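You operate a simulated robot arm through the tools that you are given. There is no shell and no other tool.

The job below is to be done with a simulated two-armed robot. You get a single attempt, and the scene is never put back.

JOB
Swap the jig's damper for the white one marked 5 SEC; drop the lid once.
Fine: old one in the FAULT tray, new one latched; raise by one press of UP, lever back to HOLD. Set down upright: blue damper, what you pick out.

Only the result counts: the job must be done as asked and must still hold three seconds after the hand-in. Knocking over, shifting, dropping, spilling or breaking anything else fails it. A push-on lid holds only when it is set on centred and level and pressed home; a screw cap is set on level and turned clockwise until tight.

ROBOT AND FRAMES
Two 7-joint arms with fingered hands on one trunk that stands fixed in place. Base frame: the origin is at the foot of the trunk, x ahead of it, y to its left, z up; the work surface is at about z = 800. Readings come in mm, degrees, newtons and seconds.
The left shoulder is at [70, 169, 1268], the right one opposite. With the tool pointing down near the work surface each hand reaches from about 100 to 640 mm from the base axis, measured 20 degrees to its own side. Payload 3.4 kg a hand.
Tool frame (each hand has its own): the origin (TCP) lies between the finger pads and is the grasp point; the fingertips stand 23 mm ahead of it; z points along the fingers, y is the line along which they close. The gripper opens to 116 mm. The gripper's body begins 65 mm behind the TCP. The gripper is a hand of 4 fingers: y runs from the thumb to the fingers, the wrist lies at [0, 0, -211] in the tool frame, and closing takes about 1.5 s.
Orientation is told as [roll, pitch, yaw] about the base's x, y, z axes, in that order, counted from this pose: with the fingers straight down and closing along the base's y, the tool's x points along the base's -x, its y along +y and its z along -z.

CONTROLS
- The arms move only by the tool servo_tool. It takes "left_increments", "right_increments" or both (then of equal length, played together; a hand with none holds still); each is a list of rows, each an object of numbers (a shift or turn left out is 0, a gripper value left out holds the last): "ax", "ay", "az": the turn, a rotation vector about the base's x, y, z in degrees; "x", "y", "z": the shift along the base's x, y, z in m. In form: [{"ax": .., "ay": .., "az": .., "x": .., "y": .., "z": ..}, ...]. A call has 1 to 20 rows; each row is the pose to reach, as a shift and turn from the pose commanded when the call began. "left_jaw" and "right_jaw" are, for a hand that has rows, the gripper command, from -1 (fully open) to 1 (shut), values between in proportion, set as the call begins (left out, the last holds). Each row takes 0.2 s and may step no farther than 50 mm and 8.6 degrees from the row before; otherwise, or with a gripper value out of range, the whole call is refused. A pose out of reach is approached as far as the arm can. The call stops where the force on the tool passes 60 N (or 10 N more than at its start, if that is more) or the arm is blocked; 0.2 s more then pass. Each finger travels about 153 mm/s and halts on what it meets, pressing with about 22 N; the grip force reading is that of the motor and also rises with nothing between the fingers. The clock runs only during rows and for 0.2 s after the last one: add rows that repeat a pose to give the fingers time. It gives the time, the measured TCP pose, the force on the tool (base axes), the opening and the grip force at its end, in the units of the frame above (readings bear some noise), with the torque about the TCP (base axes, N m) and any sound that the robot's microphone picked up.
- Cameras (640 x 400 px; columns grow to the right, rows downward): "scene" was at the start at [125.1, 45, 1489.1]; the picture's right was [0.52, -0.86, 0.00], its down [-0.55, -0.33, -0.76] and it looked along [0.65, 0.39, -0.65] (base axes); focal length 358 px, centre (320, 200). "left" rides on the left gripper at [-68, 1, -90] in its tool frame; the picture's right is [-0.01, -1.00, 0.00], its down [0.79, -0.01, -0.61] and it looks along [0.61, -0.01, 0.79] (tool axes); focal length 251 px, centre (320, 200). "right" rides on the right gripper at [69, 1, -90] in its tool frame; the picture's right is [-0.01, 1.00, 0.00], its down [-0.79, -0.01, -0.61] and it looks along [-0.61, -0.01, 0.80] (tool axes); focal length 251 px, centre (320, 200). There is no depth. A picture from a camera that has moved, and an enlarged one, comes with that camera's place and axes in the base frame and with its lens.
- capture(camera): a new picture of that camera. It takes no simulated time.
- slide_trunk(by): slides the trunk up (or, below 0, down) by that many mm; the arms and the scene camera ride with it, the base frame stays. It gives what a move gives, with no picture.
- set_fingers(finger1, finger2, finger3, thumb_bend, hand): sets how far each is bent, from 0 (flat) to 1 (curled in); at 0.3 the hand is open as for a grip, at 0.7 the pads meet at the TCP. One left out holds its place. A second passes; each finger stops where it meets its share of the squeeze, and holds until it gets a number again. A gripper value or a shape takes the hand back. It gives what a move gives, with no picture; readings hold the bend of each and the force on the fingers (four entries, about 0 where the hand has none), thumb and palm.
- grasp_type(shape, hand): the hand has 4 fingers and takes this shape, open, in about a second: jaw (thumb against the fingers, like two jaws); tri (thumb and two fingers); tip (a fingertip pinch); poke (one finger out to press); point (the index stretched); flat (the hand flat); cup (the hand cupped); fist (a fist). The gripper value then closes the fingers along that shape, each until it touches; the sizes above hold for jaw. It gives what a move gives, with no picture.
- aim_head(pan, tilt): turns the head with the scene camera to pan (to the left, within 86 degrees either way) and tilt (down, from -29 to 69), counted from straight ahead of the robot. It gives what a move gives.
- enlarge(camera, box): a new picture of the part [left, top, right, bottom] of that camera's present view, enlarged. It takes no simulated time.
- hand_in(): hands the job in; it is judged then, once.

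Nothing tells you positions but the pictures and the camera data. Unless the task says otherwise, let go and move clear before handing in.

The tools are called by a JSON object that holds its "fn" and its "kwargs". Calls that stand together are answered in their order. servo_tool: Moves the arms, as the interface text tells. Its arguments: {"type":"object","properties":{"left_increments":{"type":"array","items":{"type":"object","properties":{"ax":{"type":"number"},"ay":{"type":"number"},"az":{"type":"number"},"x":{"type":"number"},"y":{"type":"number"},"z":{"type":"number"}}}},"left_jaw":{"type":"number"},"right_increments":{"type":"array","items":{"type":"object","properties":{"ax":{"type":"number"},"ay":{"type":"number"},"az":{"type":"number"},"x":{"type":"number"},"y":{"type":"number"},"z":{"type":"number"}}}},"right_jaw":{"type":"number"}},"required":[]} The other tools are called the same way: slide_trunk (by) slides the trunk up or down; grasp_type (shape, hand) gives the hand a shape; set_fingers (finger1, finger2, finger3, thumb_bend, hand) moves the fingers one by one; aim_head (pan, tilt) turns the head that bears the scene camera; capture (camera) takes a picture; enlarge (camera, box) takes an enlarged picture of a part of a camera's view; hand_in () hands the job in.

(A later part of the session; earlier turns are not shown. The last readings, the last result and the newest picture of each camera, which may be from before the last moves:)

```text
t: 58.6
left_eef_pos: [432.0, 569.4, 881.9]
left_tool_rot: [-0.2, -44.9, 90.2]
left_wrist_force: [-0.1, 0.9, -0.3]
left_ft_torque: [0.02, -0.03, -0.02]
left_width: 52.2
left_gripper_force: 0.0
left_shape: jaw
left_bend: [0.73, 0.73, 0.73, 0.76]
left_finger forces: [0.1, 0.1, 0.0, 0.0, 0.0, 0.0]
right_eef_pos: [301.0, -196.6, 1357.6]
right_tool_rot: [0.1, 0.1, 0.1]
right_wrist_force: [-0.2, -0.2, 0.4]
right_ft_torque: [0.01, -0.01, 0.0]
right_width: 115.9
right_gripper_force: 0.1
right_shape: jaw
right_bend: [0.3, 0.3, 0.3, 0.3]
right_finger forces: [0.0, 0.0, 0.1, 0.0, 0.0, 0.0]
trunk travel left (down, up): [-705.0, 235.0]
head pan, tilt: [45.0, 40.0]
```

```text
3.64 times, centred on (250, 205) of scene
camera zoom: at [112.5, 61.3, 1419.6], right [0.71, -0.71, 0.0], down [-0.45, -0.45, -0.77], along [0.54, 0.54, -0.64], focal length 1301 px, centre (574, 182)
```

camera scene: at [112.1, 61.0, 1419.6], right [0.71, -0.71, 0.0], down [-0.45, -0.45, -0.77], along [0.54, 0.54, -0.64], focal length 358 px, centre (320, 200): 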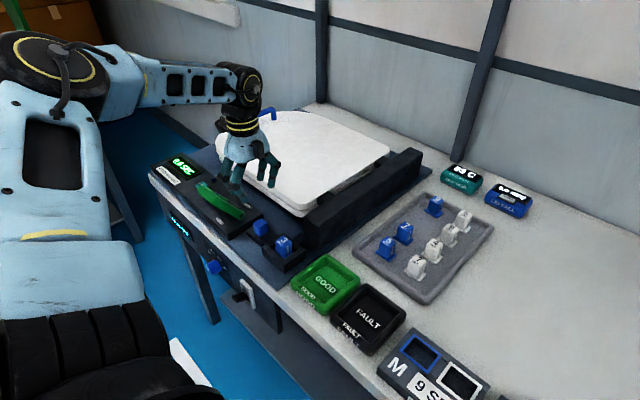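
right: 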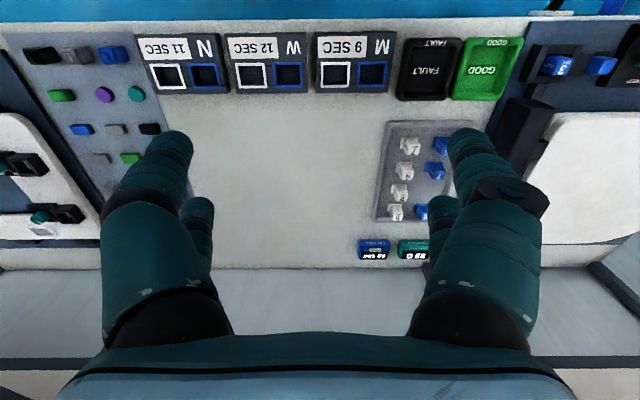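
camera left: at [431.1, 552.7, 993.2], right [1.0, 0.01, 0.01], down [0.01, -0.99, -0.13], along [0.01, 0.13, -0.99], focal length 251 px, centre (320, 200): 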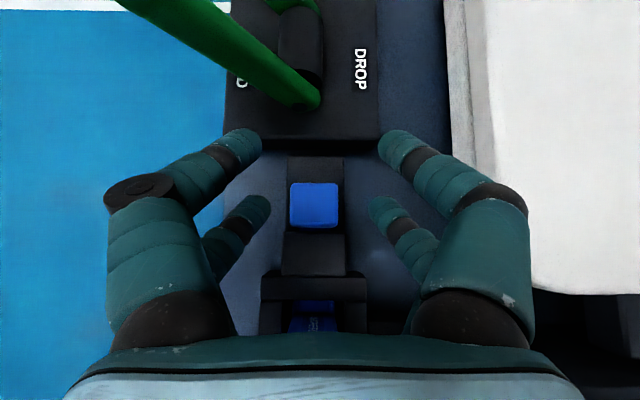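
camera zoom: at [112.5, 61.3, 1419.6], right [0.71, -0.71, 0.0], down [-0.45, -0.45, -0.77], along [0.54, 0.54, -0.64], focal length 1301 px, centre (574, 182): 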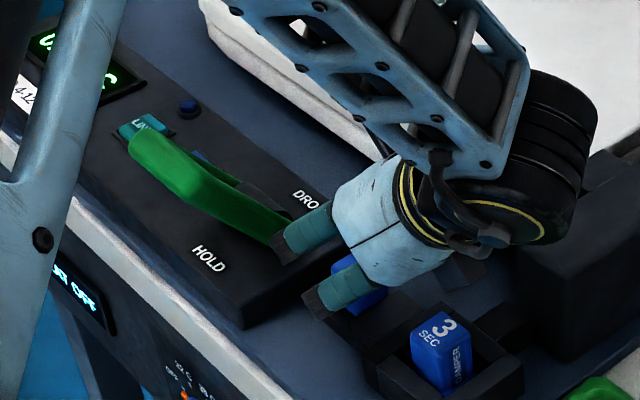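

The finger pair lines up with the knob. I'll lower 5 mm more and close on it.

{"fn": "servo_tool", "kwargs": {"left_increments": [{"x": -0.002, "z": -0.003}, {"x": -0.002, "z": -0.006}, {"x": -0.002, "z": -0.006}]}}

{"fn": "servo_tool", "kwargs": {"left_increments": [{"z": 0.0}, {"z": 0.0}, {"z": 0.0}, {"z": 0.0}, {"z": 0.0}, {"z": 0.0}], "left_jaw": 1.0}}

{"fn": "capture", "kwargs": {"camera": "left"}}

```text
t: 59.4
left_eef_pos: [428.5, 567.9, 876.5]
left_tool_rot: [-0.2, -44.9, 90.2]
left_wrist_force: [-0.5, 0.3, -0.4]
left_ft_torque: [0.02, -0.01, -0.02]
left_width: 52.5
left_gripper_force: 0.0
left_shape: jaw
left_bend: [0.73, 0.73, 0.73, 0.76]
left_finger forces: [0.0, 0.0, 0.0, 0.0, 0.0, 0.0]
right_eef_pos: [301.3, -196.7, 1357.5]
right_tool_rot: [-0.1, 0.0, -0.1]
right_wrist_force: [-0.5, -0.9, -0.3]
right_ft_torque: [0.01, -0.01, 0.0]
right_width: 116.0
right_gripper_force: 0.0
right_shape: jaw
right_bend: [0.3, 0.3, 0.3, 0.3]
right_finger forces: [0.0, 0.0, 0.0, 0.1, 0.1, 0.1]
trunk travel left (down, up): [-705.0, 235.0]
head pan, tilt: [45.0, 40.0]
```

```text
t: 60.8
left_eef_pos: [429.8, 568.3, 877.2]
left_tool_rot: [-0.2, -44.9, 90.3]
left_wrist_force: [-0.8, 0.5, -1.6]
left_ft_torque: [-0.01, 0.03, -0.02]
left_width: 0.1
left_gripper_force: 21.8
left_shape: jaw
left_bend: [0.61, 0.73, 0.73, 0.61]
left_finger forces: [0.0, 19.7, 19.2, 0.0, 0.0, 0.0]
right_eef_pos: [301.2, -196.1, 1357.7]
right_tool_rot: [-0.1, 0.0, 0.0]
right_wrist_force: [0.4, 0.4, 0.3]
right_ft_torque: [0.01, -0.01, -0.01]
right_width: 116.2
right_gripper_force: 0.0
right_shape: jaw
right_bend: [0.3, 0.3, 0.3, 0.3]
right_finger forces: [0.0, 0.0, 0.1, 0.0, 0.1, 0.1]
trunk travel left (down, up): [-705.0, 235.0]
head pan, tilt: [45.0, 40.0]
```

```text
taken
camera left: at [429.0, 552.1, 987.9], right [1.0, 0.01, 0.01], down [0.01, -0.99, -0.13], along [0.01, 0.13, -0.99], focal length 251 px, centre (320, 200)
```

left: 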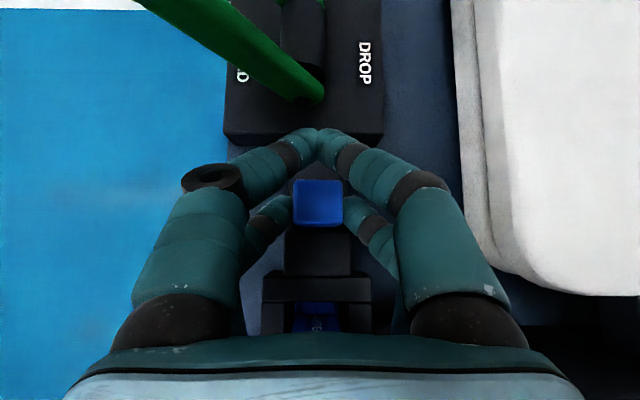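

Fingers 2 and 3 hold the knob at about 19 N each. Now I'll slide it to +y, away from the socket, in small steps.

{"fn": "servo_tool", "kwargs": {"left_increments": [{"y": 0.003}, {"y": 0.006}, {"y": 0.009}, {"y": 0.012}, {"y": 0.015}, {"y": 0.015}]}}

{"fn": "capture", "kwargs": {"camera": "left"}}

{"fn": "enlarge", "kwargs": {"camera": "scene", "box": [200, 150, 300, 260]}}

```text
t: 62.2
left_eef_pos: [428.8, 582.3, 876.8]
left_tool_rot: [-0.2, -45.0, 90.5]
left_wrist_force: [1.8, 0.5, 3.4]
left_ft_torque: [-0.01, -0.09, -0.05]
left_width: 0.2
left_gripper_force: 20.9
left_shape: jaw
left_bend: [0.61, 0.73, 0.73, 0.61]
left_finger forces: [0.0, 19.7, 22.0, 0.0, 0.0, 0.0]
right_eef_pos: [301.1, -196.6, 1357.3]
right_tool_rot: [0.0, 0.1, 0.0]
right_wrist_force: [-0.2, -0.7, -0.3]
right_ft_torque: [0.0, 0.02, 0.01]
right_width: 115.8
right_gripper_force: 0.1
right_shape: jaw
right_bend: [0.3, 0.3, 0.3, 0.3]
right_finger forces: [0.1, 0.0, 0.1, 0.1, 0.0, 0.0]
trunk travel left (down, up): [-705.0, 235.0]
head pan, tilt: [45.0, 40.0]
```

```text
taken
camera left: at [428.8, 565.7, 987.5], right [1.0, 0.01, 0.01], down [0.01, -0.99, -0.13], along [0.01, 0.13, -0.99], focal length 251 px, centre (320, 200)
```

left: 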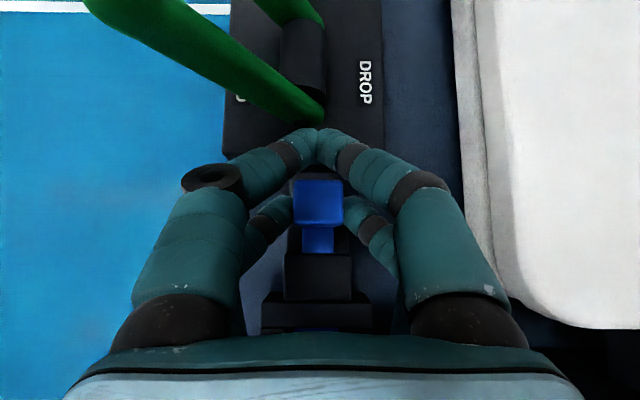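

```text
3.64 times, centred on (250, 205) of scene
camera zoom: at [112.8, 60.9, 1419.6], right [0.71, -0.71, 0.0], down [-0.45, -0.45, -0.77], along [0.54, 0.54, -0.64], focal length 1301 px, centre (574, 182)
```

zoom: 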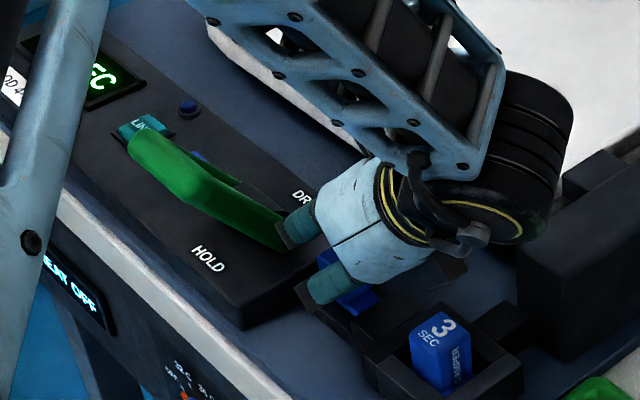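

The knob moved 15 mm with little resistance and the tongue is pulling out. I'll take it a little farther toward its stop.

{"fn": "servo_tool", "kwargs": {"left_increments": [{"y": 0.002}, {"y": 0.004}, {"y": 0.006}, {"y": 0.006}]}}

{"fn": "capture", "kwargs": {"camera": "left"}}

```text
t: 63.2
left_eef_pos: [429.4, 588.3, 877.7]
left_tool_rot: [-0.3, -44.9, 90.4]
left_wrist_force: [-0.5, -4.2, 0.9]
left_ft_torque: [-0.09, 0.0, 0.0]
left_width: 0.0
left_gripper_force: 22.5
left_shape: jaw
left_bend: [0.61, 0.73, 0.73, 0.61]
left_finger forces: [0.1, 21.7, 20.6, 0.0, 0.1, 0.1]
right_eef_pos: [302.0, -197.7, 1358.0]
right_tool_rot: [0.0, 0.0, -0.1]
right_wrist_force: [-0.8, 0.5, 0.2]
right_ft_torque: [0.0, 0.01, -0.01]
right_width: 115.7
right_gripper_force: 0.1
right_shape: jaw
right_bend: [0.3, 0.3, 0.3, 0.3]
right_finger forces: [0.0, 0.0, 0.0, 0.0, 0.0, 0.0]
trunk travel left (down, up): [-705.0, 235.0]
head pan, tilt: [45.0, 40.0]
```

```text
taken
camera left: at [429.0, 571.5, 987.6], right [1.0, 0.01, 0.01], down [0.01, -0.99, -0.13], along [0.01, 0.13, -0.99], focal length 251 px, centre (320, 200)
```

left: 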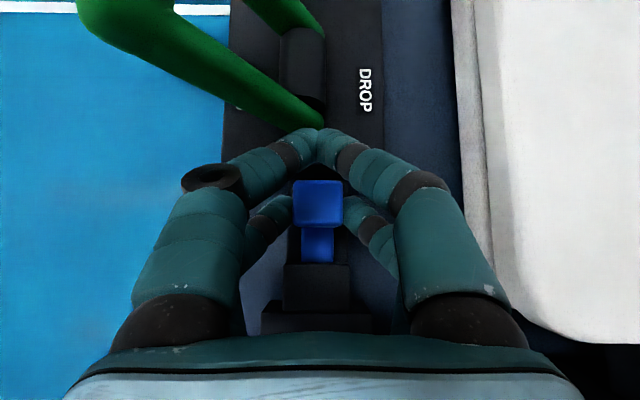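

The knob has moved about 20 mm to the unlatched side. I'll open, back off upward and look into the socket.

{"fn": "servo_tool", "kwargs": {"left_increments": [{"z": 0.0}, {"z": 0.0}, {"z": 0.0}, {"z": 0.0}, {"z": 0.02}, {"z": 0.05}, {"y": -0.02, "z": 0.09}], "left_jaw": 0.1}}

{"fn": "capture", "kwargs": {"camera": "left"}}

{"fn": "enlarge", "kwargs": {"camera": "scene", "box": [210, 180, 310, 280]}}

```text
t: 64.8
left_eef_pos: [427.9, 567.3, 966.1]
left_tool_rot: [-0.3, -45.0, 90.3]
left_wrist_force: [0.3, -0.4, 0.4]
left_ft_torque: [-0.02, 0.01, -0.02]
left_width: 52.1
left_gripper_force: 0.0
left_shape: jaw
left_bend: [0.73, 0.73, 0.73, 0.76]
left_finger forces: [0.1, 0.1, 0.0, 0.0, 0.0, 0.0]
right_eef_pos: [300.1, -198.2, 1357.6]
right_tool_rot: [0.1, 0.0, -0.1]
right_wrist_force: [-0.5, 0.6, -0.2]
right_ft_torque: [0.02, -0.04, -0.01]
right_width: 116.1
right_gripper_force: 0.1
right_shape: jaw
right_bend: [0.3, 0.3, 0.3, 0.3]
right_finger forces: [0.1, 0.0, 0.0, 0.0, 0.0, 0.0]
trunk travel left (down, up): [-705.0, 235.0]
head pan, tilt: [45.0, 40.0]
```

```text
taken
camera left: at [427.2, 550.5, 1077.6], right [1.0, 0.01, 0.01], down [0.01, -0.99, -0.13], along [0.01, 0.13, -0.99], focal length 251 px, centre (320, 200)
```

left: 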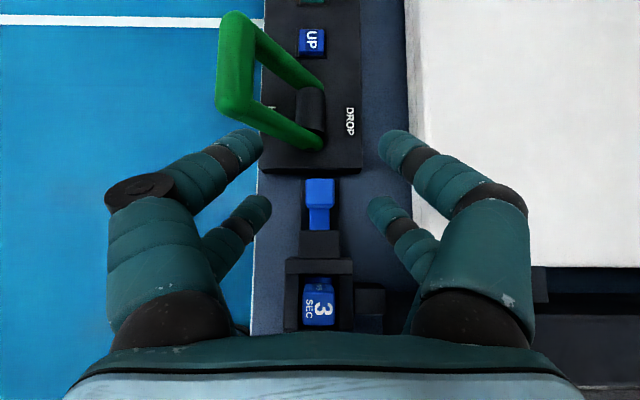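

```text
4.00 times, centred on (260, 230) of scene
camera zoom: at [111.6, 59.8, 1419.7], right [0.71, -0.71, 0.0], down [-0.45, -0.45, -0.77], along [0.54, 0.54, -0.64], focal length 1431 px, centre (560, 80)
```

zoom: 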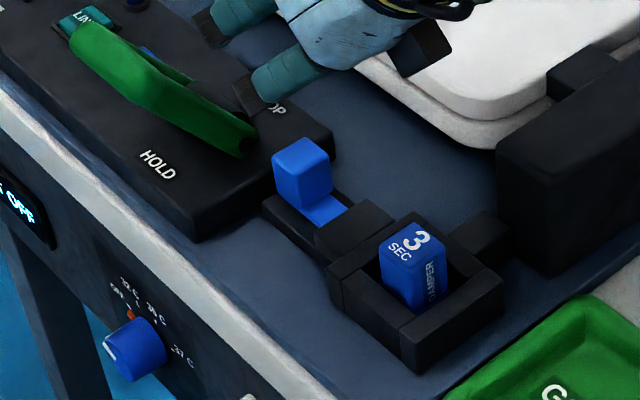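

The latch is open. I'll raise and level the hand, turn back to yaw 0, and go above the blue 3 SEC damper.

{"fn": "servo_tool", "kwargs": {"left_increments": [{"y": -0.01, "z": 0.02, "ax": -7.5}, {"y": -0.02, "z": 0.03, "ax": -15}, {"y": -0.03, "z": 0.04, "ax": -22.5}, {"y": -0.04, "z": 0.05, "ax": -30}, {"y": -0.05, "z": 0.05, "ax": -37.5}, {"y": -0.06, "z": 0.05, "ax": -45}]}}

{"fn": "servo_tool", "kwargs": {"left_increments": [{"y": -0.002, "az": -8.2}, {"y": -0.004, "az": -16.4}, {"y": -0.006, "az": -24.6}, {"y": -0.008, "az": -32.8}, {"y": -0.01, "az": -41}, {"y": -0.012, "az": -49.2}, {"x": -0.003, "y": -0.014, "z": -0.01, "az": -57.4}, {"x": -0.006, "y": -0.016, "z": -0.02, "az": -65.6}, {"x": -0.009, "y": -0.017, "z": -0.03, "az": -73.8}, {"x": -0.012, "y": -0.018, "z": -0.04, "az": -82}, {"x": -0.015, "y": -0.018, "z": -0.05, "az": -90.3}, {"x": -0.015, "y": -0.018, "z": -0.06, "az": -90.3}]}}

{"fn": "capture", "kwargs": {"camera": "left"}}

{"fn": "capture", "kwargs": {"camera": "scene"}}

```text
t: 66.2
left_eef_pos: [429.3, 509.4, 1017.1]
left_tool_rot: [0.0, 0.2, 90.0]
left_wrist_force: [-0.3, -0.6, 0.8]
left_ft_torque: [0.01, -0.01, 0.01]
left_width: 52.1
left_gripper_force: 0.1
left_shape: jaw
left_bend: [0.73, 0.73, 0.73, 0.76]
left_finger forces: [0.0, 0.0, 0.0, 0.0, 0.1, 0.0]
right_eef_pos: [301.5, -196.1, 1357.2]
right_tool_rot: [-0.1, 0.0, 0.0]
right_wrist_force: [-0.1, -0.2, 0.6]
right_ft_torque: [0.0, 0.04, 0.0]
right_width: 115.8
right_gripper_force: 0.1
right_shape: jaw
right_bend: [0.3, 0.3, 0.3, 0.3]
right_finger forces: [0.0, 0.0, 0.0, 0.0, 0.1, 0.0]
trunk travel left (down, up): [-705.0, 235.0]
head pan, tilt: [45.0, 40.0]
```

```text
t: 68.8
left_eef_pos: [414.1, 489.3, 956.2]
left_tool_rot: [0.1, 0.1, -0.2]
left_wrist_force: [-0.9, 0.7, 0.0]
left_ft_torque: [0.0, -0.02, 0.01]
left_width: 51.9
left_gripper_force: 0.1
left_shape: jaw
left_bend: [0.73, 0.73, 0.73, 0.76]
left_finger forces: [0.0, 0.1, 0.0, 0.0, 0.0, 0.0]
right_eef_pos: [301.4, -196.5, 1358.5]
right_tool_rot: [-0.1, 0.0, 0.0]
right_wrist_force: [0.0, -0.2, 0.2]
right_ft_torque: [0.02, 0.01, -0.01]
right_width: 115.8
right_gripper_force: 0.1
right_shape: jaw
right_bend: [0.3, 0.3, 0.3, 0.3]
right_finger forces: [0.0, 0.1, 0.0, 0.0, 0.0, 0.1]
trunk travel left (down, up): [-705.0, 235.0]
head pan, tilt: [45.0, 40.0]
```

```text
taken
camera left: at [483.7, 489.5, 1044.9], right [0.01, -1.0, 0.0], down [-0.79, -0.01, 0.61], along [-0.61, 0.0, -0.79], focal length 251 px, centre (320, 200)
```

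left: 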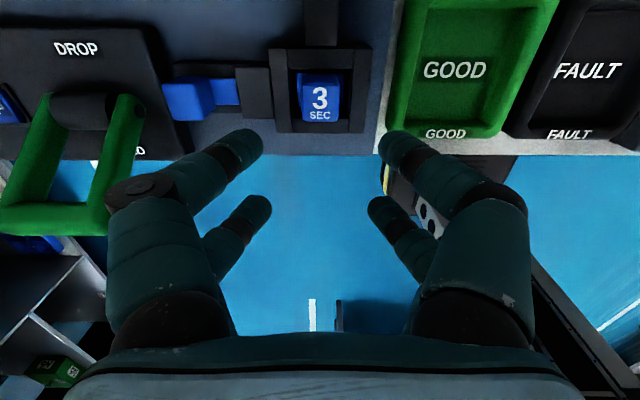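

```text
taken
camera scene: at [112.8, 61.4, 1419.5], right [0.71, -0.71, 0.0], down [-0.45, -0.45, -0.77], along [0.54, 0.54, -0.64], focal length 358 px, centre (320, 200)
```

scene: 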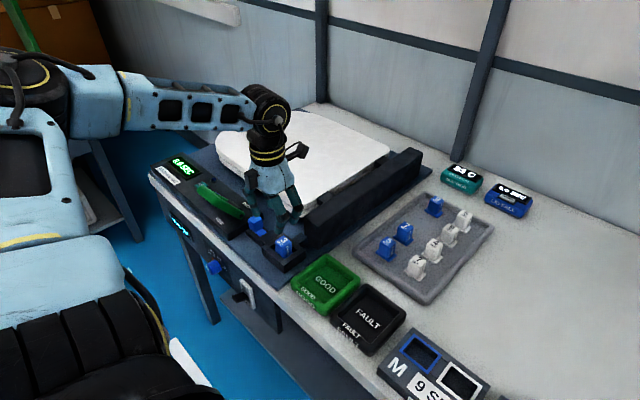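

The damper top is right under the front finger pair at about (431, 489). The latch cover sits close on the +y side, so I'll narrow the opening to about 39 mm and go down.

{"fn": "servo_tool", "kwargs": {"left_increments": [{"z": -0.02}, {"z": -0.04}, {"z": -0.055}, {"z": -0.065}, {"z": -0.065}], "left_jaw": 0.33}}

{"fn": "capture", "kwargs": {"camera": "left"}}

{"fn": "enlarge", "kwargs": {"camera": "scene", "box": [220, 160, 340, 290]}}

```text
t: 70.0
left_eef_pos: [414.1, 490.7, 893.6]
left_tool_rot: [0.0, 0.1, -0.1]
left_wrist_force: [0.2, -0.2, 0.0]
left_ft_torque: [-0.02, -0.02, -0.03]
left_width: 39.3
left_gripper_force: 0.0
left_shape: jaw
left_bend: [0.73, 0.73, 0.73, 0.77]
left_finger forces: [0.0, 0.1, 0.0, 0.0, 0.0, 0.0]
right_eef_pos: [300.6, -196.9, 1357.7]
right_tool_rot: [0.0, 0.0, 0.1]
right_wrist_force: [0.9, -0.1, -0.9]
right_ft_torque: [-0.01, 0.01, -0.03]
right_width: 116.1
right_gripper_force: 0.1
right_shape: jaw
right_bend: [0.3, 0.3, 0.3, 0.3]
right_finger forces: [0.0, 0.0, 0.0, 0.0, 0.0, 0.0]
trunk travel left (down, up): [-705.0, 235.0]
head pan, tilt: [45.0, 40.0]
```

```text
taken
camera left: at [483.7, 490.3, 981.2], right [0.01, -1.0, 0.0], down [-0.79, -0.01, 0.61], along [-0.61, 0.0, -0.79], focal length 251 px, centre (320, 200)
```

left: 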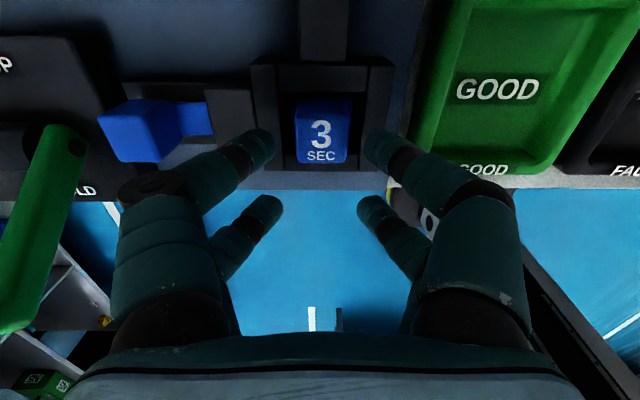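

```text
3.08 times, centred on (280, 225) of scene
camera zoom: at [112.5, 61.3, 1419.6], right [0.71, -0.71, 0.0], down [-0.45, -0.45, -0.77], along [0.54, 0.54, -0.64], focal length 1100 px, centre (443, 123)
```

zoom: 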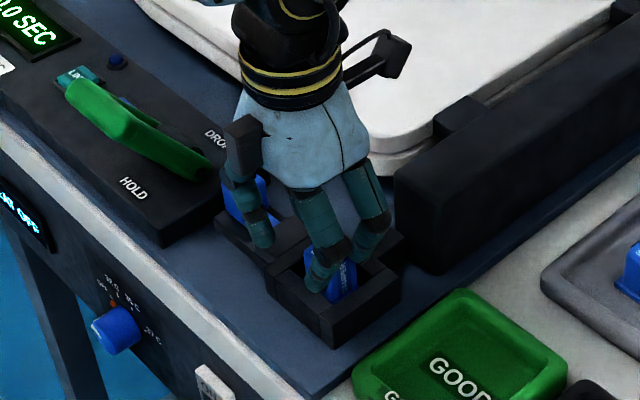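

{"fn": "servo_tool", "kwargs": {"left_increments": [{"x": 0.001, "y": -0.0015, "z": -0.008}, {"x": 0.001, "y": -0.0015, "z": -0.016}, {"x": 0.001, "y": -0.0015, "z": -0.022}, {"x": 0.001, "y": -0.0015, "z": -0.022}]}}

{"fn": "capture", "kwargs": {"camera": "left"}}

{"fn": "enlarge", "kwargs": {"camera": "scene", "box": [220, 160, 340, 290]}}

```text
t: 71.0
left_eef_pos: [415.9, 488.9, 870.9]
left_tool_rot: [0.0, 0.0, -0.1]
left_wrist_force: [0.5, -0.5, 0.0]
left_ft_torque: [-0.02, -0.03, -0.01]
left_width: 39.0
left_gripper_force: 0.0
left_shape: jaw
left_bend: [0.73, 0.73, 0.73, 0.77]
left_finger forces: [0.0, 0.0, 0.0, 0.1, 0.0, 0.0]
right_eef_pos: [301.1, -197.0, 1357.5]
right_tool_rot: [0.1, 0.0, 0.0]
right_wrist_force: [1.2, -0.8, 0.1]
right_ft_torque: [0.01, -0.03, 0.02]
right_width: 115.8
right_gripper_force: 0.1
right_shape: jaw
right_bend: [0.3, 0.3, 0.3, 0.3]
right_finger forces: [0.1, 0.1, 0.0, 0.0, 0.0, 0.1]
trunk travel left (down, up): [-705.0, 235.0]
head pan, tilt: [45.0, 40.0]
```

```text
taken
camera left: at [485.5, 489.0, 959.3], right [0.01, -1.0, 0.0], down [-0.79, -0.01, 0.61], along [-0.61, 0.0, -0.79], focal length 251 px, centre (320, 200)
```

left: 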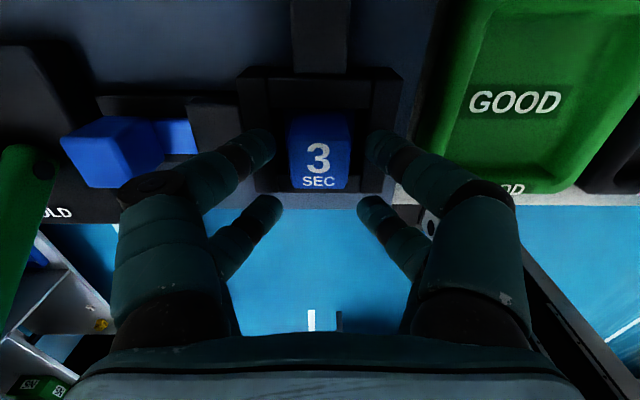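

```text
3.08 times, centred on (280, 225) of scene
camera zoom: at [112.6, 61.3, 1419.6], right [0.71, -0.71, 0.0], down [-0.45, -0.45, -0.77], along [0.54, 0.54, -0.64], focal length 1100 px, centre (443, 123)
```

zoom: 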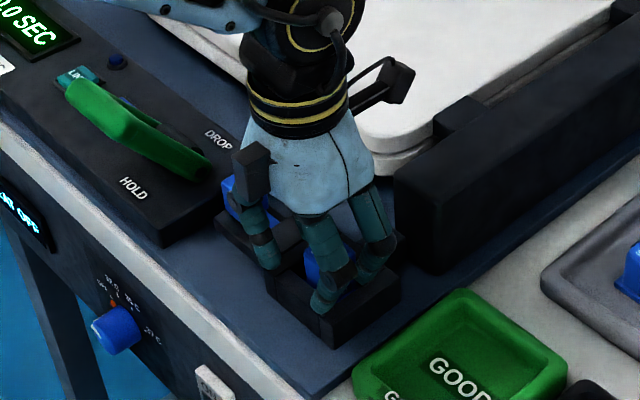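

{"fn": "enlarge", "kwargs": {"camera": "left", "box": [230, 60, 410, 210]}}

```text
2.67 times, centred on (320, 135) of left
camera zoom: at [485.5, 489.0, 959.3], right [0.01, -1.0, 0.0], down [-0.79, -0.01, 0.61], along [-0.61, 0.0, -0.79], focal length 670 px, centre (320, 373)
```

zoom: 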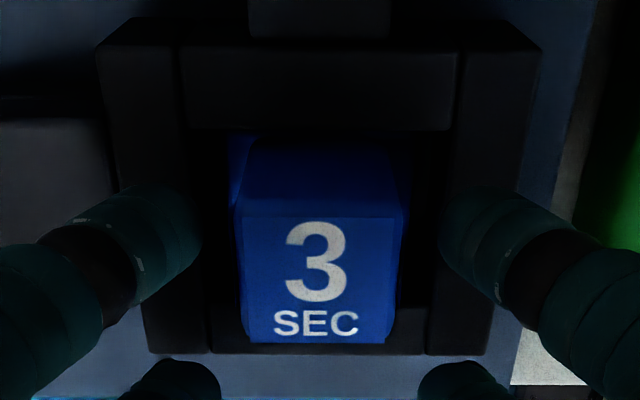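

The damper is centred between the fingers. Closing now.

{"fn": "servo_tool", "kwargs": {"left_increments": [{"z": 0.0}, {"z": 0.0}, {"z": 0.0}, {"z": 0.0}, {"z": 0.0}, {"z": 0.0}], "left_jaw": 1.0}}

{"fn": "enlarge", "kwargs": {"camera": "left", "box": [230, 60, 410, 210]}}

```text
t: 72.4
left_eef_pos: [415.8, 490.6, 870.6]
left_tool_rot: [0.0, 0.1, -0.1]
left_wrist_force: [0.4, -0.8, -0.4]
left_ft_torque: [0.02, 0.01, -0.02]
left_width: 10.8
left_gripper_force: 22.1
left_shape: jaw
left_bend: [0.73, 0.63, 0.63, 0.76]
left_finger forces: [19.7, 0.0, 0.0, 0.0, 19.6, 0.0]
right_eef_pos: [301.7, -196.4, 1357.0]
right_tool_rot: [0.1, 0.0, 0.1]
right_wrist_force: [0.6, 0.1, -1.4]
right_ft_torque: [-0.04, 0.0, 0.01]
right_width: 116.0
right_gripper_force: 0.1
right_shape: jaw
right_bend: [0.3, 0.3, 0.3, 0.3]
right_finger forces: [0.0, 0.0, 0.1, 0.0, 0.0, 0.1]
trunk travel left (down, up): [-705.0, 235.0]
head pan, tilt: [45.0, 40.0]
```

```text
2.67 times, centred on (320, 135) of left
camera zoom: at [485.5, 489.1, 959.3], right [0.01, -1.0, 0.0], down [-0.79, -0.01, 0.61], along [-0.61, 0.0, -0.79], focal length 670 px, centre (320, 373)
```

zoom: 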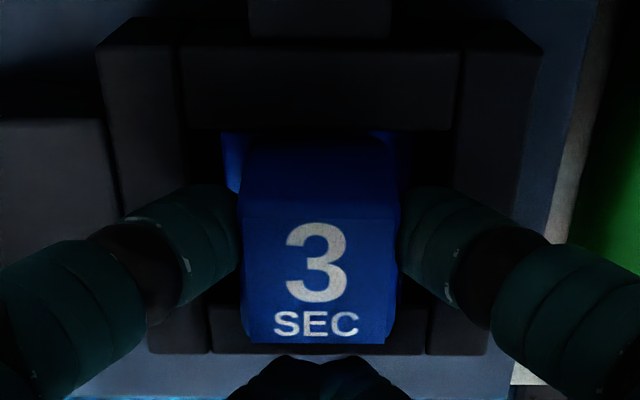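

Both front fingers are holding the damper at about 20 N. I'll lift it slowly.

{"fn": "servo_tool", "kwargs": {"left_increments": [{"z": 0.005}, {"z": 0.012}, {"z": 0.02}, {"z": 0.03}, {"z": 0.045}, {"z": 0.06}, {"z": 0.08}, {"z": 0.1}]}}

{"fn": "capture", "kwargs": {"camera": "left"}}

{"fn": "enlarge", "kwargs": {"camera": "scene", "box": [220, 130, 340, 290]}}

```text
t: 74.2
left_eef_pos: [413.3, 488.6, 966.7]
left_tool_rot: [0.0, 0.1, -0.1]
left_wrist_force: [0.2, 0.3, -0.5]
left_ft_torque: [0.05, -0.01, -0.02]
left_width: 10.9
left_gripper_force: 22.0
left_shape: jaw
left_bend: [0.73, 0.63, 0.63, 0.76]
left_finger forces: [19.8, 0.0, 0.1, 0.0, 19.7, 0.0]
right_eef_pos: [301.0, -196.5, 1358.1]
right_tool_rot: [-0.1, 0.0, 0.0]
right_wrist_force: [0.2, -0.6, -0.3]
right_ft_torque: [0.02, -0.01, 0.0]
right_width: 115.9
right_gripper_force: 0.0
right_shape: jaw
right_bend: [0.3, 0.3, 0.3, 0.3]
right_finger forces: [0.0, 0.1, 0.0, 0.1, 0.1, 0.0]
trunk travel left (down, up): [-705.0, 235.0]
head pan, tilt: [45.0, 40.0]
```

```text
taken
camera left: at [483.6, 488.4, 1055.5], right [0.01, -1.0, 0.0], down [-0.79, -0.01, 0.61], along [-0.61, 0.0, -0.79], focal length 251 px, centre (320, 200)
```

left: 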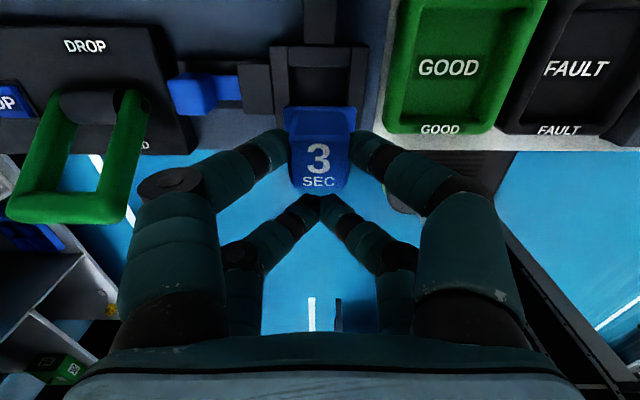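

```text
2.50 times, centred on (280, 210) of scene
camera zoom: at [112.1, 61.1, 1419.6], right [0.71, -0.71, 0.0], down [-0.45, -0.45, -0.77], along [0.54, 0.54, -0.64], focal length 894 px, centre (420, 175)
```

zoom: 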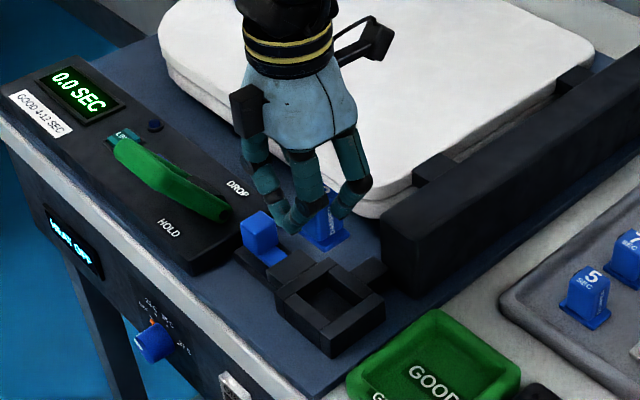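

The damper came out cleanly and upright. I'll carry it above the FAULT tray at about (440, 263).

{"fn": "servo_tool", "kwargs": {"left_increments": [{"x": 0.001, "y": -0.02}, {"x": 0.002, "y": -0.05}, {"x": 0.004, "y": -0.08}, {"x": 0.006, "y": -0.11}, {"x": 0.007, "y": -0.14}, {"x": 0.008, "y": -0.17}, {"x": 0.009, "y": -0.2}, {"x": 0.009, "y": -0.22}, {"x": 0.009, "y": -0.226}, {"x": 0.009, "y": -0.226}]}}

{"fn": "capture", "kwargs": {"camera": "left"}}

{"fn": "capture", "kwargs": {"camera": "scene"}}

```text
t: 76.4
left_eef_pos: [422.3, 264.1, 970.1]
left_tool_rot: [0.0, 0.0, -0.1]
left_wrist_force: [-0.3, 0.1, -0.9]
left_ft_torque: [0.04, 0.0, -0.01]
left_width: 10.8
left_gripper_force: 21.5
left_shape: jaw
left_bend: [0.73, 0.63, 0.63, 0.76]
left_finger forces: [19.7, 0.0, 0.0, 0.1, 19.7, 0.0]
right_eef_pos: [301.0, -196.4, 1358.3]
right_tool_rot: [0.0, 0.0, 0.0]
right_wrist_force: [0.3, 0.0, 0.3]
right_ft_torque: [-0.01, -0.02, 0.01]
right_width: 115.4
right_gripper_force: 0.2
right_shape: jaw
right_bend: [0.3, 0.3, 0.3, 0.3]
right_finger forces: [0.1, 0.0, 0.0, 0.0, 0.1, 0.0]
trunk travel left (down, up): [-705.0, 235.0]
head pan, tilt: [45.0, 40.0]
```

```text
taken
camera left: at [493.0, 264.4, 1058.4], right [0.01, -1.0, 0.0], down [-0.79, -0.01, 0.61], along [-0.61, 0.0, -0.79], focal length 251 px, centre (320, 200)
```

left: 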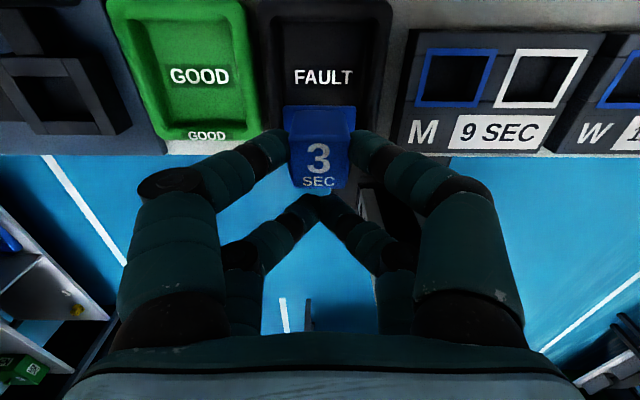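

```text
taken
camera scene: at [112.6, 61.4, 1419.5], right [0.71, -0.71, 0.0], down [-0.45, -0.45, -0.77], along [0.54, 0.54, -0.64], focal length 358 px, centre (320, 200)
```

scene: 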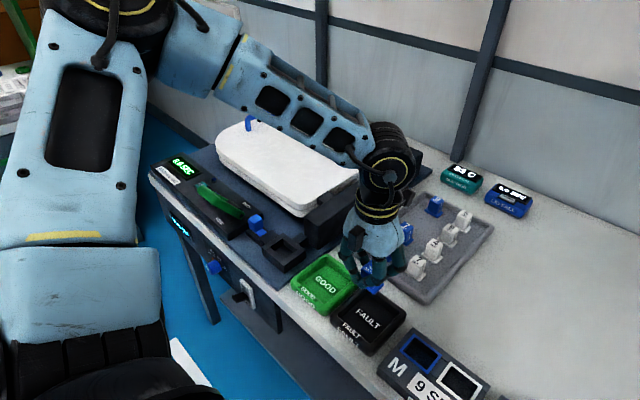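

{"fn": "servo_tool", "kwargs": {"left_increments": [{"x": 0.003, "z": -0.02}, {"x": 0.006, "z": -0.04}, {"x": 0.008, "z": -0.06}, {"x": 0.008, "z": -0.08}, {"x": 0.008, "z": -0.093}, {"x": 0.008, "z": -0.1}, {"x": 0.008, "z": -0.1}]}}

{"fn": "capture", "kwargs": {"camera": "left"}}

{"fn": "enlarge", "kwargs": {"camera": "scene", "box": [280, 180, 440, 360]}}

```text
t: 78.0
left_eef_pos: [431.8, 263.1, 869.5]
left_tool_rot: [0.0, 0.1, -0.1]
left_wrist_force: [-0.3, 0.1, 0.1]
left_ft_torque: [0.0, -0.02, 0.0]
left_width: 10.9
left_gripper_force: 22.0
left_shape: jaw
left_bend: [0.73, 0.63, 0.63, 0.76]
left_finger forces: [19.7, 0.0, 0.0, 0.0, 19.6, 0.0]
right_eef_pos: [302.2, -196.6, 1357.1]
right_tool_rot: [0.0, 0.0, 0.0]
right_wrist_force: [0.2, 0.4, 0.0]
right_ft_torque: [-0.01, 0.01, 0.01]
right_width: 116.0
right_gripper_force: 0.1
right_shape: jaw
right_bend: [0.3, 0.3, 0.3, 0.3]
right_finger forces: [0.0, 0.0, 0.1, 0.0, 0.0, 0.0]
trunk travel left (down, up): [-705.0, 235.0]
head pan, tilt: [45.0, 40.0]
```

```text
taken
camera left: at [501.3, 262.5, 958.7], right [0.01, -1.0, 0.0], down [-0.79, -0.01, 0.61], along [-0.61, 0.0, -0.79], focal length 251 px, centre (320, 200)
```

left: 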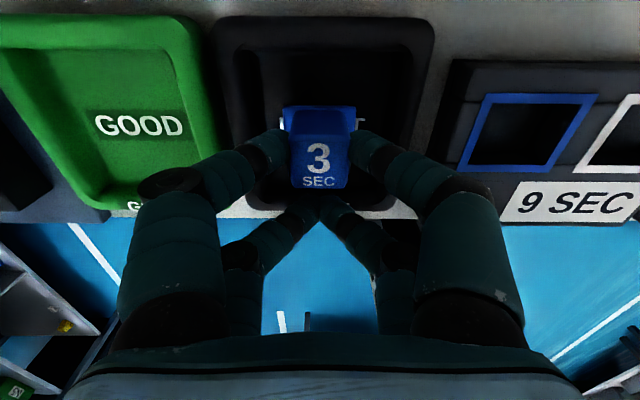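

```text
2.22 times, centred on (360, 270) of scene
camera zoom: at [112.7, 61.3, 1419.5], right [0.71, -0.71, 0.0], down [-0.45, -0.45, -0.77], along [0.54, 0.54, -0.64], focal length 795 px, centre (231, 44)
```

zoom: 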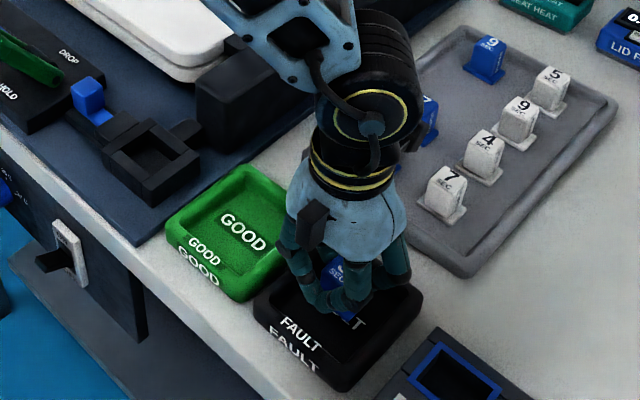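

Still no contact at z=869.5. I'll lower in 2 mm steps until the base touches the tray floor.

{"fn": "servo_tool", "kwargs": {"left_increments": [{"z": -0.002}, {"z": -0.004}, {"z": -0.006}, {"z": -0.008}, {"z": -0.01}, {"z": -0.01}]}}

```text
t: 79.4
left_eef_pos: [431.6, 263.0, 859.5]
left_tool_rot: [0.1, 0.1, -0.1]
left_wrist_force: [0.0, -0.1, 0.4]
left_ft_torque: [0.02, 0.01, -0.01]
left_width: 11.1
left_gripper_force: 22.1
left_shape: jaw
left_bend: [0.73, 0.63, 0.63, 0.76]
left_finger forces: [19.8, 0.1, 0.0, 0.0, 19.7, 0.0]
right_eef_pos: [302.0, -196.7, 1357.8]
right_tool_rot: [0.0, 0.1, 0.0]
right_wrist_force: [-0.6, -0.3, 0.2]
right_ft_torque: [-0.02, 0.02, -0.02]
right_width: 116.1
right_gripper_force: 0.0
right_shape: jaw
right_bend: [0.3, 0.3, 0.3, 0.3]
right_finger forces: [0.0, 0.1, 0.0, 0.0, 0.0, 0.0]
trunk travel left (down, up): [-705.0, 235.0]
head pan, tilt: [45.0, 40.0]
```

{"fn": "servo_tool", "kwargs": {"left_increments": [{"z": -0.001}, {"z": -0.002}, {"z": -0.003}, {"z": -0.004}, {"z": -0.004}]}}

{"fn": "enlarge", "kwargs": {"camera": "left", "box": [210, 60, 430, 230]}}

```text
t: 80.6
left_eef_pos: [431.7, 262.2, 856.6]
left_tool_rot: [0.1, -0.1, -0.1]
left_wrist_force: [1.7, 3.0, 18.6]
left_ft_torque: [0.04, -0.35, 0.03]
left_width: 12.0
left_gripper_force: 22.1
left_shape: jaw
left_bend: [0.73, 0.63, 0.63, 0.77]
left_finger forces: [25.6, 0.0, 0.0, 0.1, 23.5, 0.1]
right_eef_pos: [299.8, -196.7, 1358.3]
right_tool_rot: [0.0, -0.2, 0.0]
right_wrist_force: [-0.1, 0.7, -0.1]
right_ft_torque: [0.01, 0.02, 0.01]
right_width: 116.1
right_gripper_force: 0.0
right_shape: jaw
right_bend: [0.3, 0.3, 0.3, 0.3]
right_finger forces: [0.1, 0.1, 0.0, 0.1, 0.0, 0.0]
trunk travel left (down, up): [-705.0, 235.0]
head pan, tilt: [45.0, 40.0]
```

```text
2.35 times, centred on (320, 145) of left
camera zoom: at [501.2, 262.0, 945.4], right [0.01, -1.0, 0.0], down [-0.8, -0.01, 0.61], along [-0.61, 0.0, -0.8], focal length 592 px, centre (320, 329)
```

zoom: 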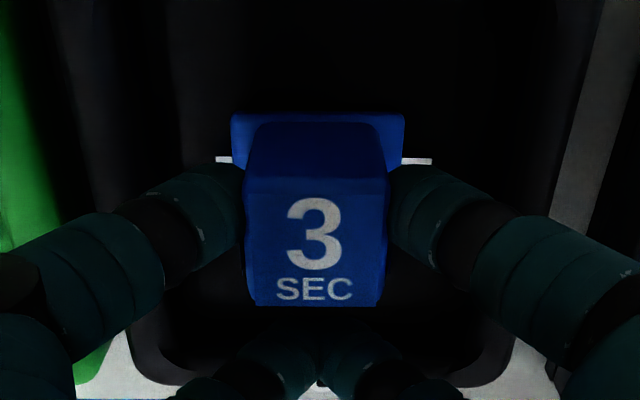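

The damper touched the floor with 18 N at z≈857. I'll ease off, open slightly and lift clear.

{"fn": "servo_tool", "kwargs": {"left_increments": [{"z": 0.0015}, {"z": 0.0015}]}}

{"fn": "servo_tool", "kwargs": {"left_increments": [{"z": 0.0}, {"z": 0.0}, {"z": 0.0}, {"z": 0.0}, {"z": 0.01}, {"z": 0.025}, {"z": 0.05}, {"z": 0.08}, {"z": 0.11}], "left_jaw": 0.3}}

{"fn": "capture", "kwargs": {"camera": "left"}}

{"fn": "enlarge", "kwargs": {"camera": "scene", "box": [280, 180, 440, 360]}}

```text
t: 81.2
left_eef_pos: [432.8, 262.2, 857.7]
left_tool_rot: [0.2, 0.0, -0.2]
left_wrist_force: [1.5, 2.0, 10.9]
left_ft_torque: [0.06, -0.23, -0.01]
left_width: 11.5
left_gripper_force: 22.0
left_shape: jaw
left_bend: [0.73, 0.63, 0.63, 0.77]
left_finger forces: [24.7, 0.0, 0.0, 0.0, 22.4, 0.1]
right_eef_pos: [299.8, -197.5, 1356.6]
right_tool_rot: [0.0, 0.0, 0.0]
right_wrist_force: [-0.1, -0.2, -0.1]
right_ft_torque: [-0.01, 0.0, 0.02]
right_width: 116.0
right_gripper_force: 0.1
right_shape: jaw
right_bend: [0.3, 0.3, 0.3, 0.3]
right_finger forces: [0.0, 0.0, 0.1, 0.1, 0.0, 0.0]
trunk travel left (down, up): [-705.0, 235.0]
head pan, tilt: [45.0, 40.0]
```

```text
t: 83.2
left_eef_pos: [432.9, 261.8, 969.8]
left_tool_rot: [0.0, 0.1, -0.1]
left_wrist_force: [1.0, -0.1, -0.2]
left_ft_torque: [0.03, -0.04, -0.01]
left_width: 40.0
left_gripper_force: 0.1
left_shape: jaw
left_bend: [0.73, 0.73, 0.73, 0.77]
left_finger forces: [0.0, 0.0, 0.0, 0.0, 0.1, 0.0]
right_eef_pos: [300.8, -196.8, 1358.1]
right_tool_rot: [0.0, -0.1, 0.0]
right_wrist_force: [0.7, 0.6, 0.4]
right_ft_torque: [-0.01, -0.01, 0.01]
right_width: 116.3
right_gripper_force: 0.1
right_shape: jaw
right_bend: [0.3, 0.3, 0.3, 0.3]
right_finger forces: [0.0, 0.1, 0.0, 0.0, 0.0, 0.0]
trunk travel left (down, up): [-705.0, 235.0]
head pan, tilt: [45.0, 40.0]
```

```text
taken
camera left: at [502.1, 261.9, 1058.4], right [0.01, -1.0, 0.0], down [-0.79, -0.01, 0.61], along [-0.61, 0.0, -0.79], focal length 251 px, centre (320, 200)
```

left: 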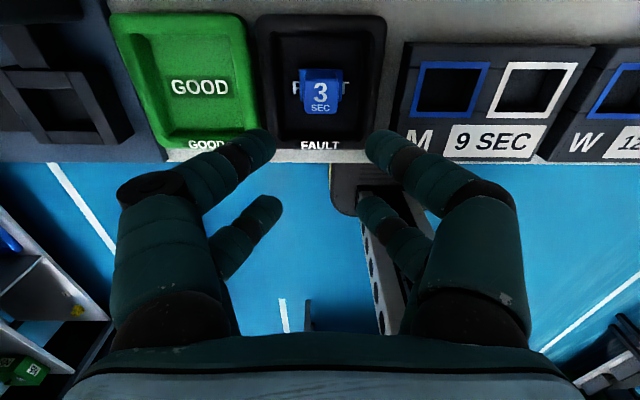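

```text
2.22 times, centred on (360, 270) of scene
camera zoom: at [111.8, 61.1, 1419.6], right [0.71, -0.71, 0.0], down [-0.45, -0.45, -0.77], along [0.54, 0.54, -0.64], focal length 795 px, centre (231, 44)
```

zoom: 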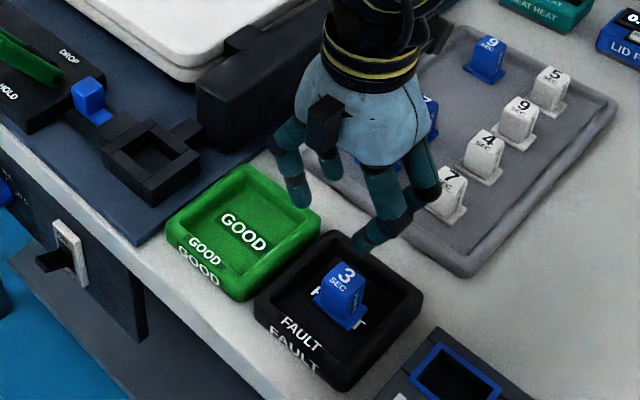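

The blue 3 SEC stands upright in the FAULT tray. Next is the white 5 SEC: I'll tilt and lift the left hand, then lower the trunk in stages for reach.

{"fn": "servo_tool", "kwargs": {"left_increments": [{"x": 0.0, "z": 0.03, "ay": -7.5}, {"x": 0.0, "z": 0.06, "ay": -15}, {"x": 0.0, "z": 0.09, "ay": -22.5}, {"x": 0.01, "z": 0.12, "ay": -30}, {"x": 0.02, "z": 0.15, "ay": -37.5}, {"x": 0.04, "z": 0.18, "ay": -45}, {"x": 0.06, "z": 0.2, "ay": -52.5}, {"x": 0.08, "z": 0.22, "ay": -60}], "left_jaw": 0.1}}

{"fn": "slide_trunk", "kwargs": {"by": -220}}

{"fn": "servo_tool", "kwargs": {"left_increments": [{"z": 0.04}, {"z": 0.08}, {"z": 0.12}, {"z": 0.15}], "right_increments": [{"z": 0.03}, {"z": 0.06}, {"z": 0.09}, {"z": 0.12}]}}

{"fn": "capture", "kwargs": {"camera": "scene"}}

```text
t: 85.0
left_eef_pos: [512.8, 263.1, 1185.9]
left_tool_rot: [0.2, -60.0, 0.0]
left_wrist_force: [-0.5, -0.9, 0.4]
left_ft_torque: [-0.01, -0.01, -0.04]
left_width: 51.6
left_gripper_force: 0.0
left_shape: jaw
left_bend: [0.73, 0.73, 0.73, 0.76]
left_finger forces: [0.0, 0.1, 0.0, 0.0, 0.1, 0.1]
right_eef_pos: [302.8, -197.1, 1357.2]
right_tool_rot: [0.0, 0.1, -0.1]
right_wrist_force: [-0.4, -0.2, -0.2]
right_ft_torque: [0.0, 0.01, 0.01]
right_width: 115.9
right_gripper_force: 0.2
right_shape: jaw
right_bend: [0.3, 0.3, 0.3, 0.3]
right_finger forces: [0.0, 0.0, 0.1, 0.0, 0.0, 0.0]
trunk travel left (down, up): [-705.0, 235.0]
head pan, tilt: [45.0, 40.0]
```

```text
t: 87.3
left_eef_pos: [510.6, 262.9, 967.3]
left_tool_rot: [0.1, -59.9, -0.1]
left_wrist_force: [-0.2, -0.4, -0.2]
left_ft_torque: [0.01, 0.01, -0.01]
left_width: 51.8
left_gripper_force: 0.0
left_shape: jaw
left_bend: [0.73, 0.73, 0.73, 0.76]
left_finger forces: [0.1, 0.1, 0.0, 0.0, 0.0, 0.1]
right_eef_pos: [301.8, -196.6, 1138.8]
right_tool_rot: [0.0, 0.0, 0.0]
right_wrist_force: [-1.1, -0.5, 0.3]
right_ft_torque: [0.01, 0.01, 0.02]
right_width: 115.9
right_gripper_force: 0.0
right_shape: jaw
right_bend: [0.3, 0.3, 0.3, 0.3]
right_finger forces: [0.1, 0.1, 0.0, 0.1, 0.1, 0.0]
trunk travel left (down, up): [-485.0, 455.0]
head pan, tilt: [45.0, 40.0]
```

```text
t: 88.3
left_eef_pos: [510.7, 263.2, 1119.0]
left_tool_rot: [0.2, -59.8, -0.2]
left_wrist_force: [0.1, 0.8, 0.5]
left_ft_torque: [0.0, -0.02, 0.01]
left_width: 52.0
left_gripper_force: 0.0
left_shape: jaw
left_bend: [0.73, 0.73, 0.73, 0.76]
left_finger forces: [0.0, 0.0, 0.1, 0.1, 0.0, 0.0]
right_eef_pos: [318.8, -175.1, 1159.7]
right_tool_rot: [0.1, -0.1, 0.0]
right_wrist_force: [-0.7, 0.1, -0.4]
right_ft_torque: [0.02, 0.02, -0.01]
right_width: 116.0
right_gripper_force: 0.1
right_shape: jaw
right_bend: [0.3, 0.3, 0.3, 0.3]
right_finger forces: [0.0, 0.0, 0.0, 0.0, 0.0, 0.0]
right hand out of reach, approached as far as the arm can: row 1, 2, 3, 4
trunk travel left (down, up): [-485.0, 455.0]
head pan, tilt: [45.0, 40.0]
```

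```text
taken
camera scene: at [112.3, 60.8, 1199.6], right [0.71, -0.71, 0.0], down [-0.45, -0.45, -0.77], along [0.54, 0.54, -0.64], focal length 358 px, centre (320, 200)
```

scene: 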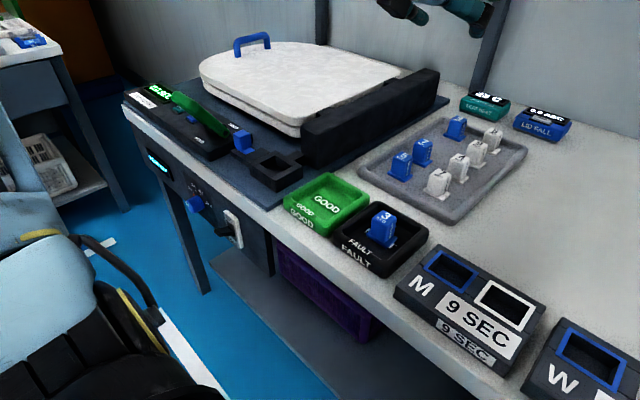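

{"fn": "slide_trunk", "kwargs": {"by": -190}}

{"fn": "servo_tool", "kwargs": {"left_increments": [{"x": 0.03, "z": 0.0}, {"x": 0.06, "z": 0.0}, {"x": 0.09, "z": 0.0}, {"x": 0.12, "z": 0.0}, {"x": 0.15, "z": 0.0}, {"x": 0.18, "z": 0.0}, {"x": 0.2, "z": 0.0}]}}

{"fn": "capture", "kwargs": {"camera": "scene"}}

{"fn": "capture", "kwargs": {"camera": "left"}}

```text
t: 90.4
left_eef_pos: [510.3, 263.6, 927.7]
left_tool_rot: [-0.1, -59.9, -0.1]
left_wrist_force: [0.1, -0.6, 0.0]
left_ft_torque: [0.01, 0.01, 0.04]
left_width: 51.8
left_gripper_force: 0.0
left_shape: jaw
left_bend: [0.73, 0.73, 0.73, 0.76]
left_finger forces: [0.1, 0.0, 0.1, 0.0, 0.0, 0.0]
right_eef_pos: [318.5, -173.4, 968.2]
right_tool_rot: [0.1, -0.1, 0.0]
right_wrist_force: [0.8, 0.4, -0.5]
right_ft_torque: [-0.02, 0.0, -0.02]
right_width: 116.0
right_gripper_force: 0.0
right_shape: jaw
right_bend: [0.3, 0.3, 0.3, 0.3]
right_finger forces: [0.0, 0.0, 0.1, 0.1, 0.0, 0.1]
trunk travel left (down, up): [-295.0, 645.0]
head pan, tilt: [45.0, 40.0]
```

```text
t: 92.0
left_eef_pos: [711.6, 265.1, 924.8]
left_tool_rot: [0.1, -59.9, 0.0]
left_wrist_force: [-0.9, -0.5, 1.0]
left_ft_torque: [0.01, 0.0, -0.02]
left_width: 52.0
left_gripper_force: 0.0
left_shape: jaw
left_bend: [0.73, 0.73, 0.73, 0.76]
left_finger forces: [0.1, 0.0, 0.0, 0.0, 0.1, 0.0]
right_eef_pos: [319.2, -173.1, 968.7]
right_tool_rot: [0.0, 0.1, 0.0]
right_wrist_force: [0.0, -0.6, -0.2]
right_ft_torque: [0.02, 0.0, 0.01]
right_width: 116.0
right_gripper_force: 0.0
right_shape: jaw
right_bend: [0.3, 0.3, 0.3, 0.3]
right_finger forces: [0.1, 0.0, 0.1, 0.0, 0.1, 0.0]
trunk travel left (down, up): [-295.0, 645.0]
head pan, tilt: [45.0, 40.0]
```

```text
taken
camera scene: at [113.2, 61.4, 1009.5], right [0.71, -0.71, 0.0], down [-0.46, -0.45, -0.77], along [0.54, 0.54, -0.64], focal length 358 px, centre (320, 200)
```

scene: 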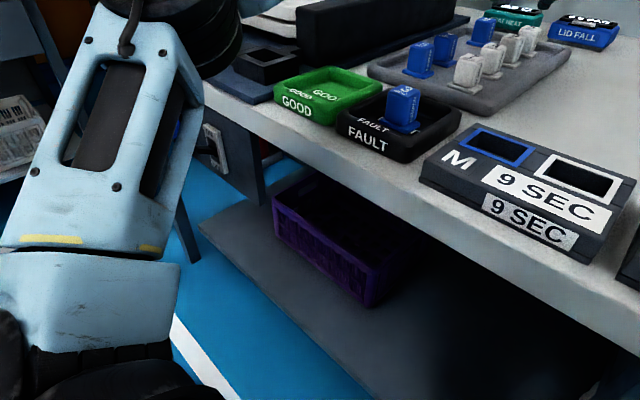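

```text
taken
camera left: at [669.6, 264.4, 1027.6], right [0.01, -1.0, 0.01], down [-0.92, -0.01, -0.38], along [0.38, 0.0, -0.92], focal length 251 px, centre (320, 200)
```

left: 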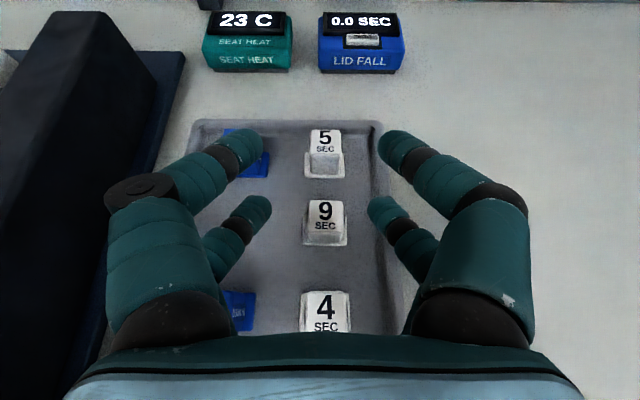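

Reach is fine so far at x=712. I'll continue to about x=785 at the same height.

{"fn": "servo_tool", "kwargs": {"left_increments": [{"x": 0.02, "y": -0.001}, {"x": 0.04, "y": -0.002}, {"x": 0.06, "y": -0.003}, {"x": 0.075, "y": -0.003}, {"x": 0.075, "y": -0.003}]}}

{"fn": "capture", "kwargs": {"camera": "left"}}

```text
t: 93.2
left_eef_pos: [727.6, 265.9, 923.7]
left_tool_rot: [0.2, -60.0, -0.3]
left_wrist_force: [0.0, 1.2, 0.2]
left_ft_torque: [-0.03, -0.01, 0.04]
left_width: 52.2
left_gripper_force: 0.1
left_shape: jaw
left_bend: [0.73, 0.73, 0.73, 0.76]
left_finger forces: [0.1, 0.0, 0.1, 0.0, 0.0, 0.0]
left hand out of reach, approached as far as the arm can: row 1, 2, 3, 4, 5
right_eef_pos: [320.0, -174.3, 967.4]
right_tool_rot: [0.1, -0.1, 0.1]
right_wrist_force: [0.4, -0.1, -0.5]
right_ft_torque: [0.0, -0.02, 0.0]
right_width: 115.7
right_gripper_force: 0.0
right_shape: jaw
right_bend: [0.3, 0.3, 0.3, 0.3]
right_finger forces: [0.0, 0.0, 0.1, 0.0, 0.0, 0.1]
trunk travel left (down, up): [-295.0, 645.0]
head pan, tilt: [45.0, 40.0]
```

```text
taken
camera left: at [685.4, 265.0, 1027.1], right [0.0, -1.0, 0.01], down [-0.92, -0.01, -0.38], along [0.38, 0.0, -0.92], focal length 251 px, centre (320, 200)
```

left: 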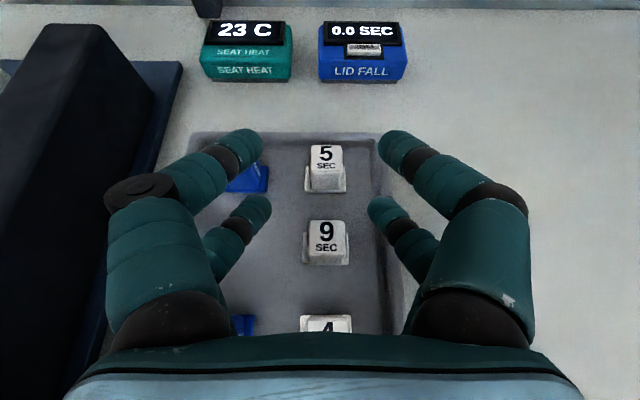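

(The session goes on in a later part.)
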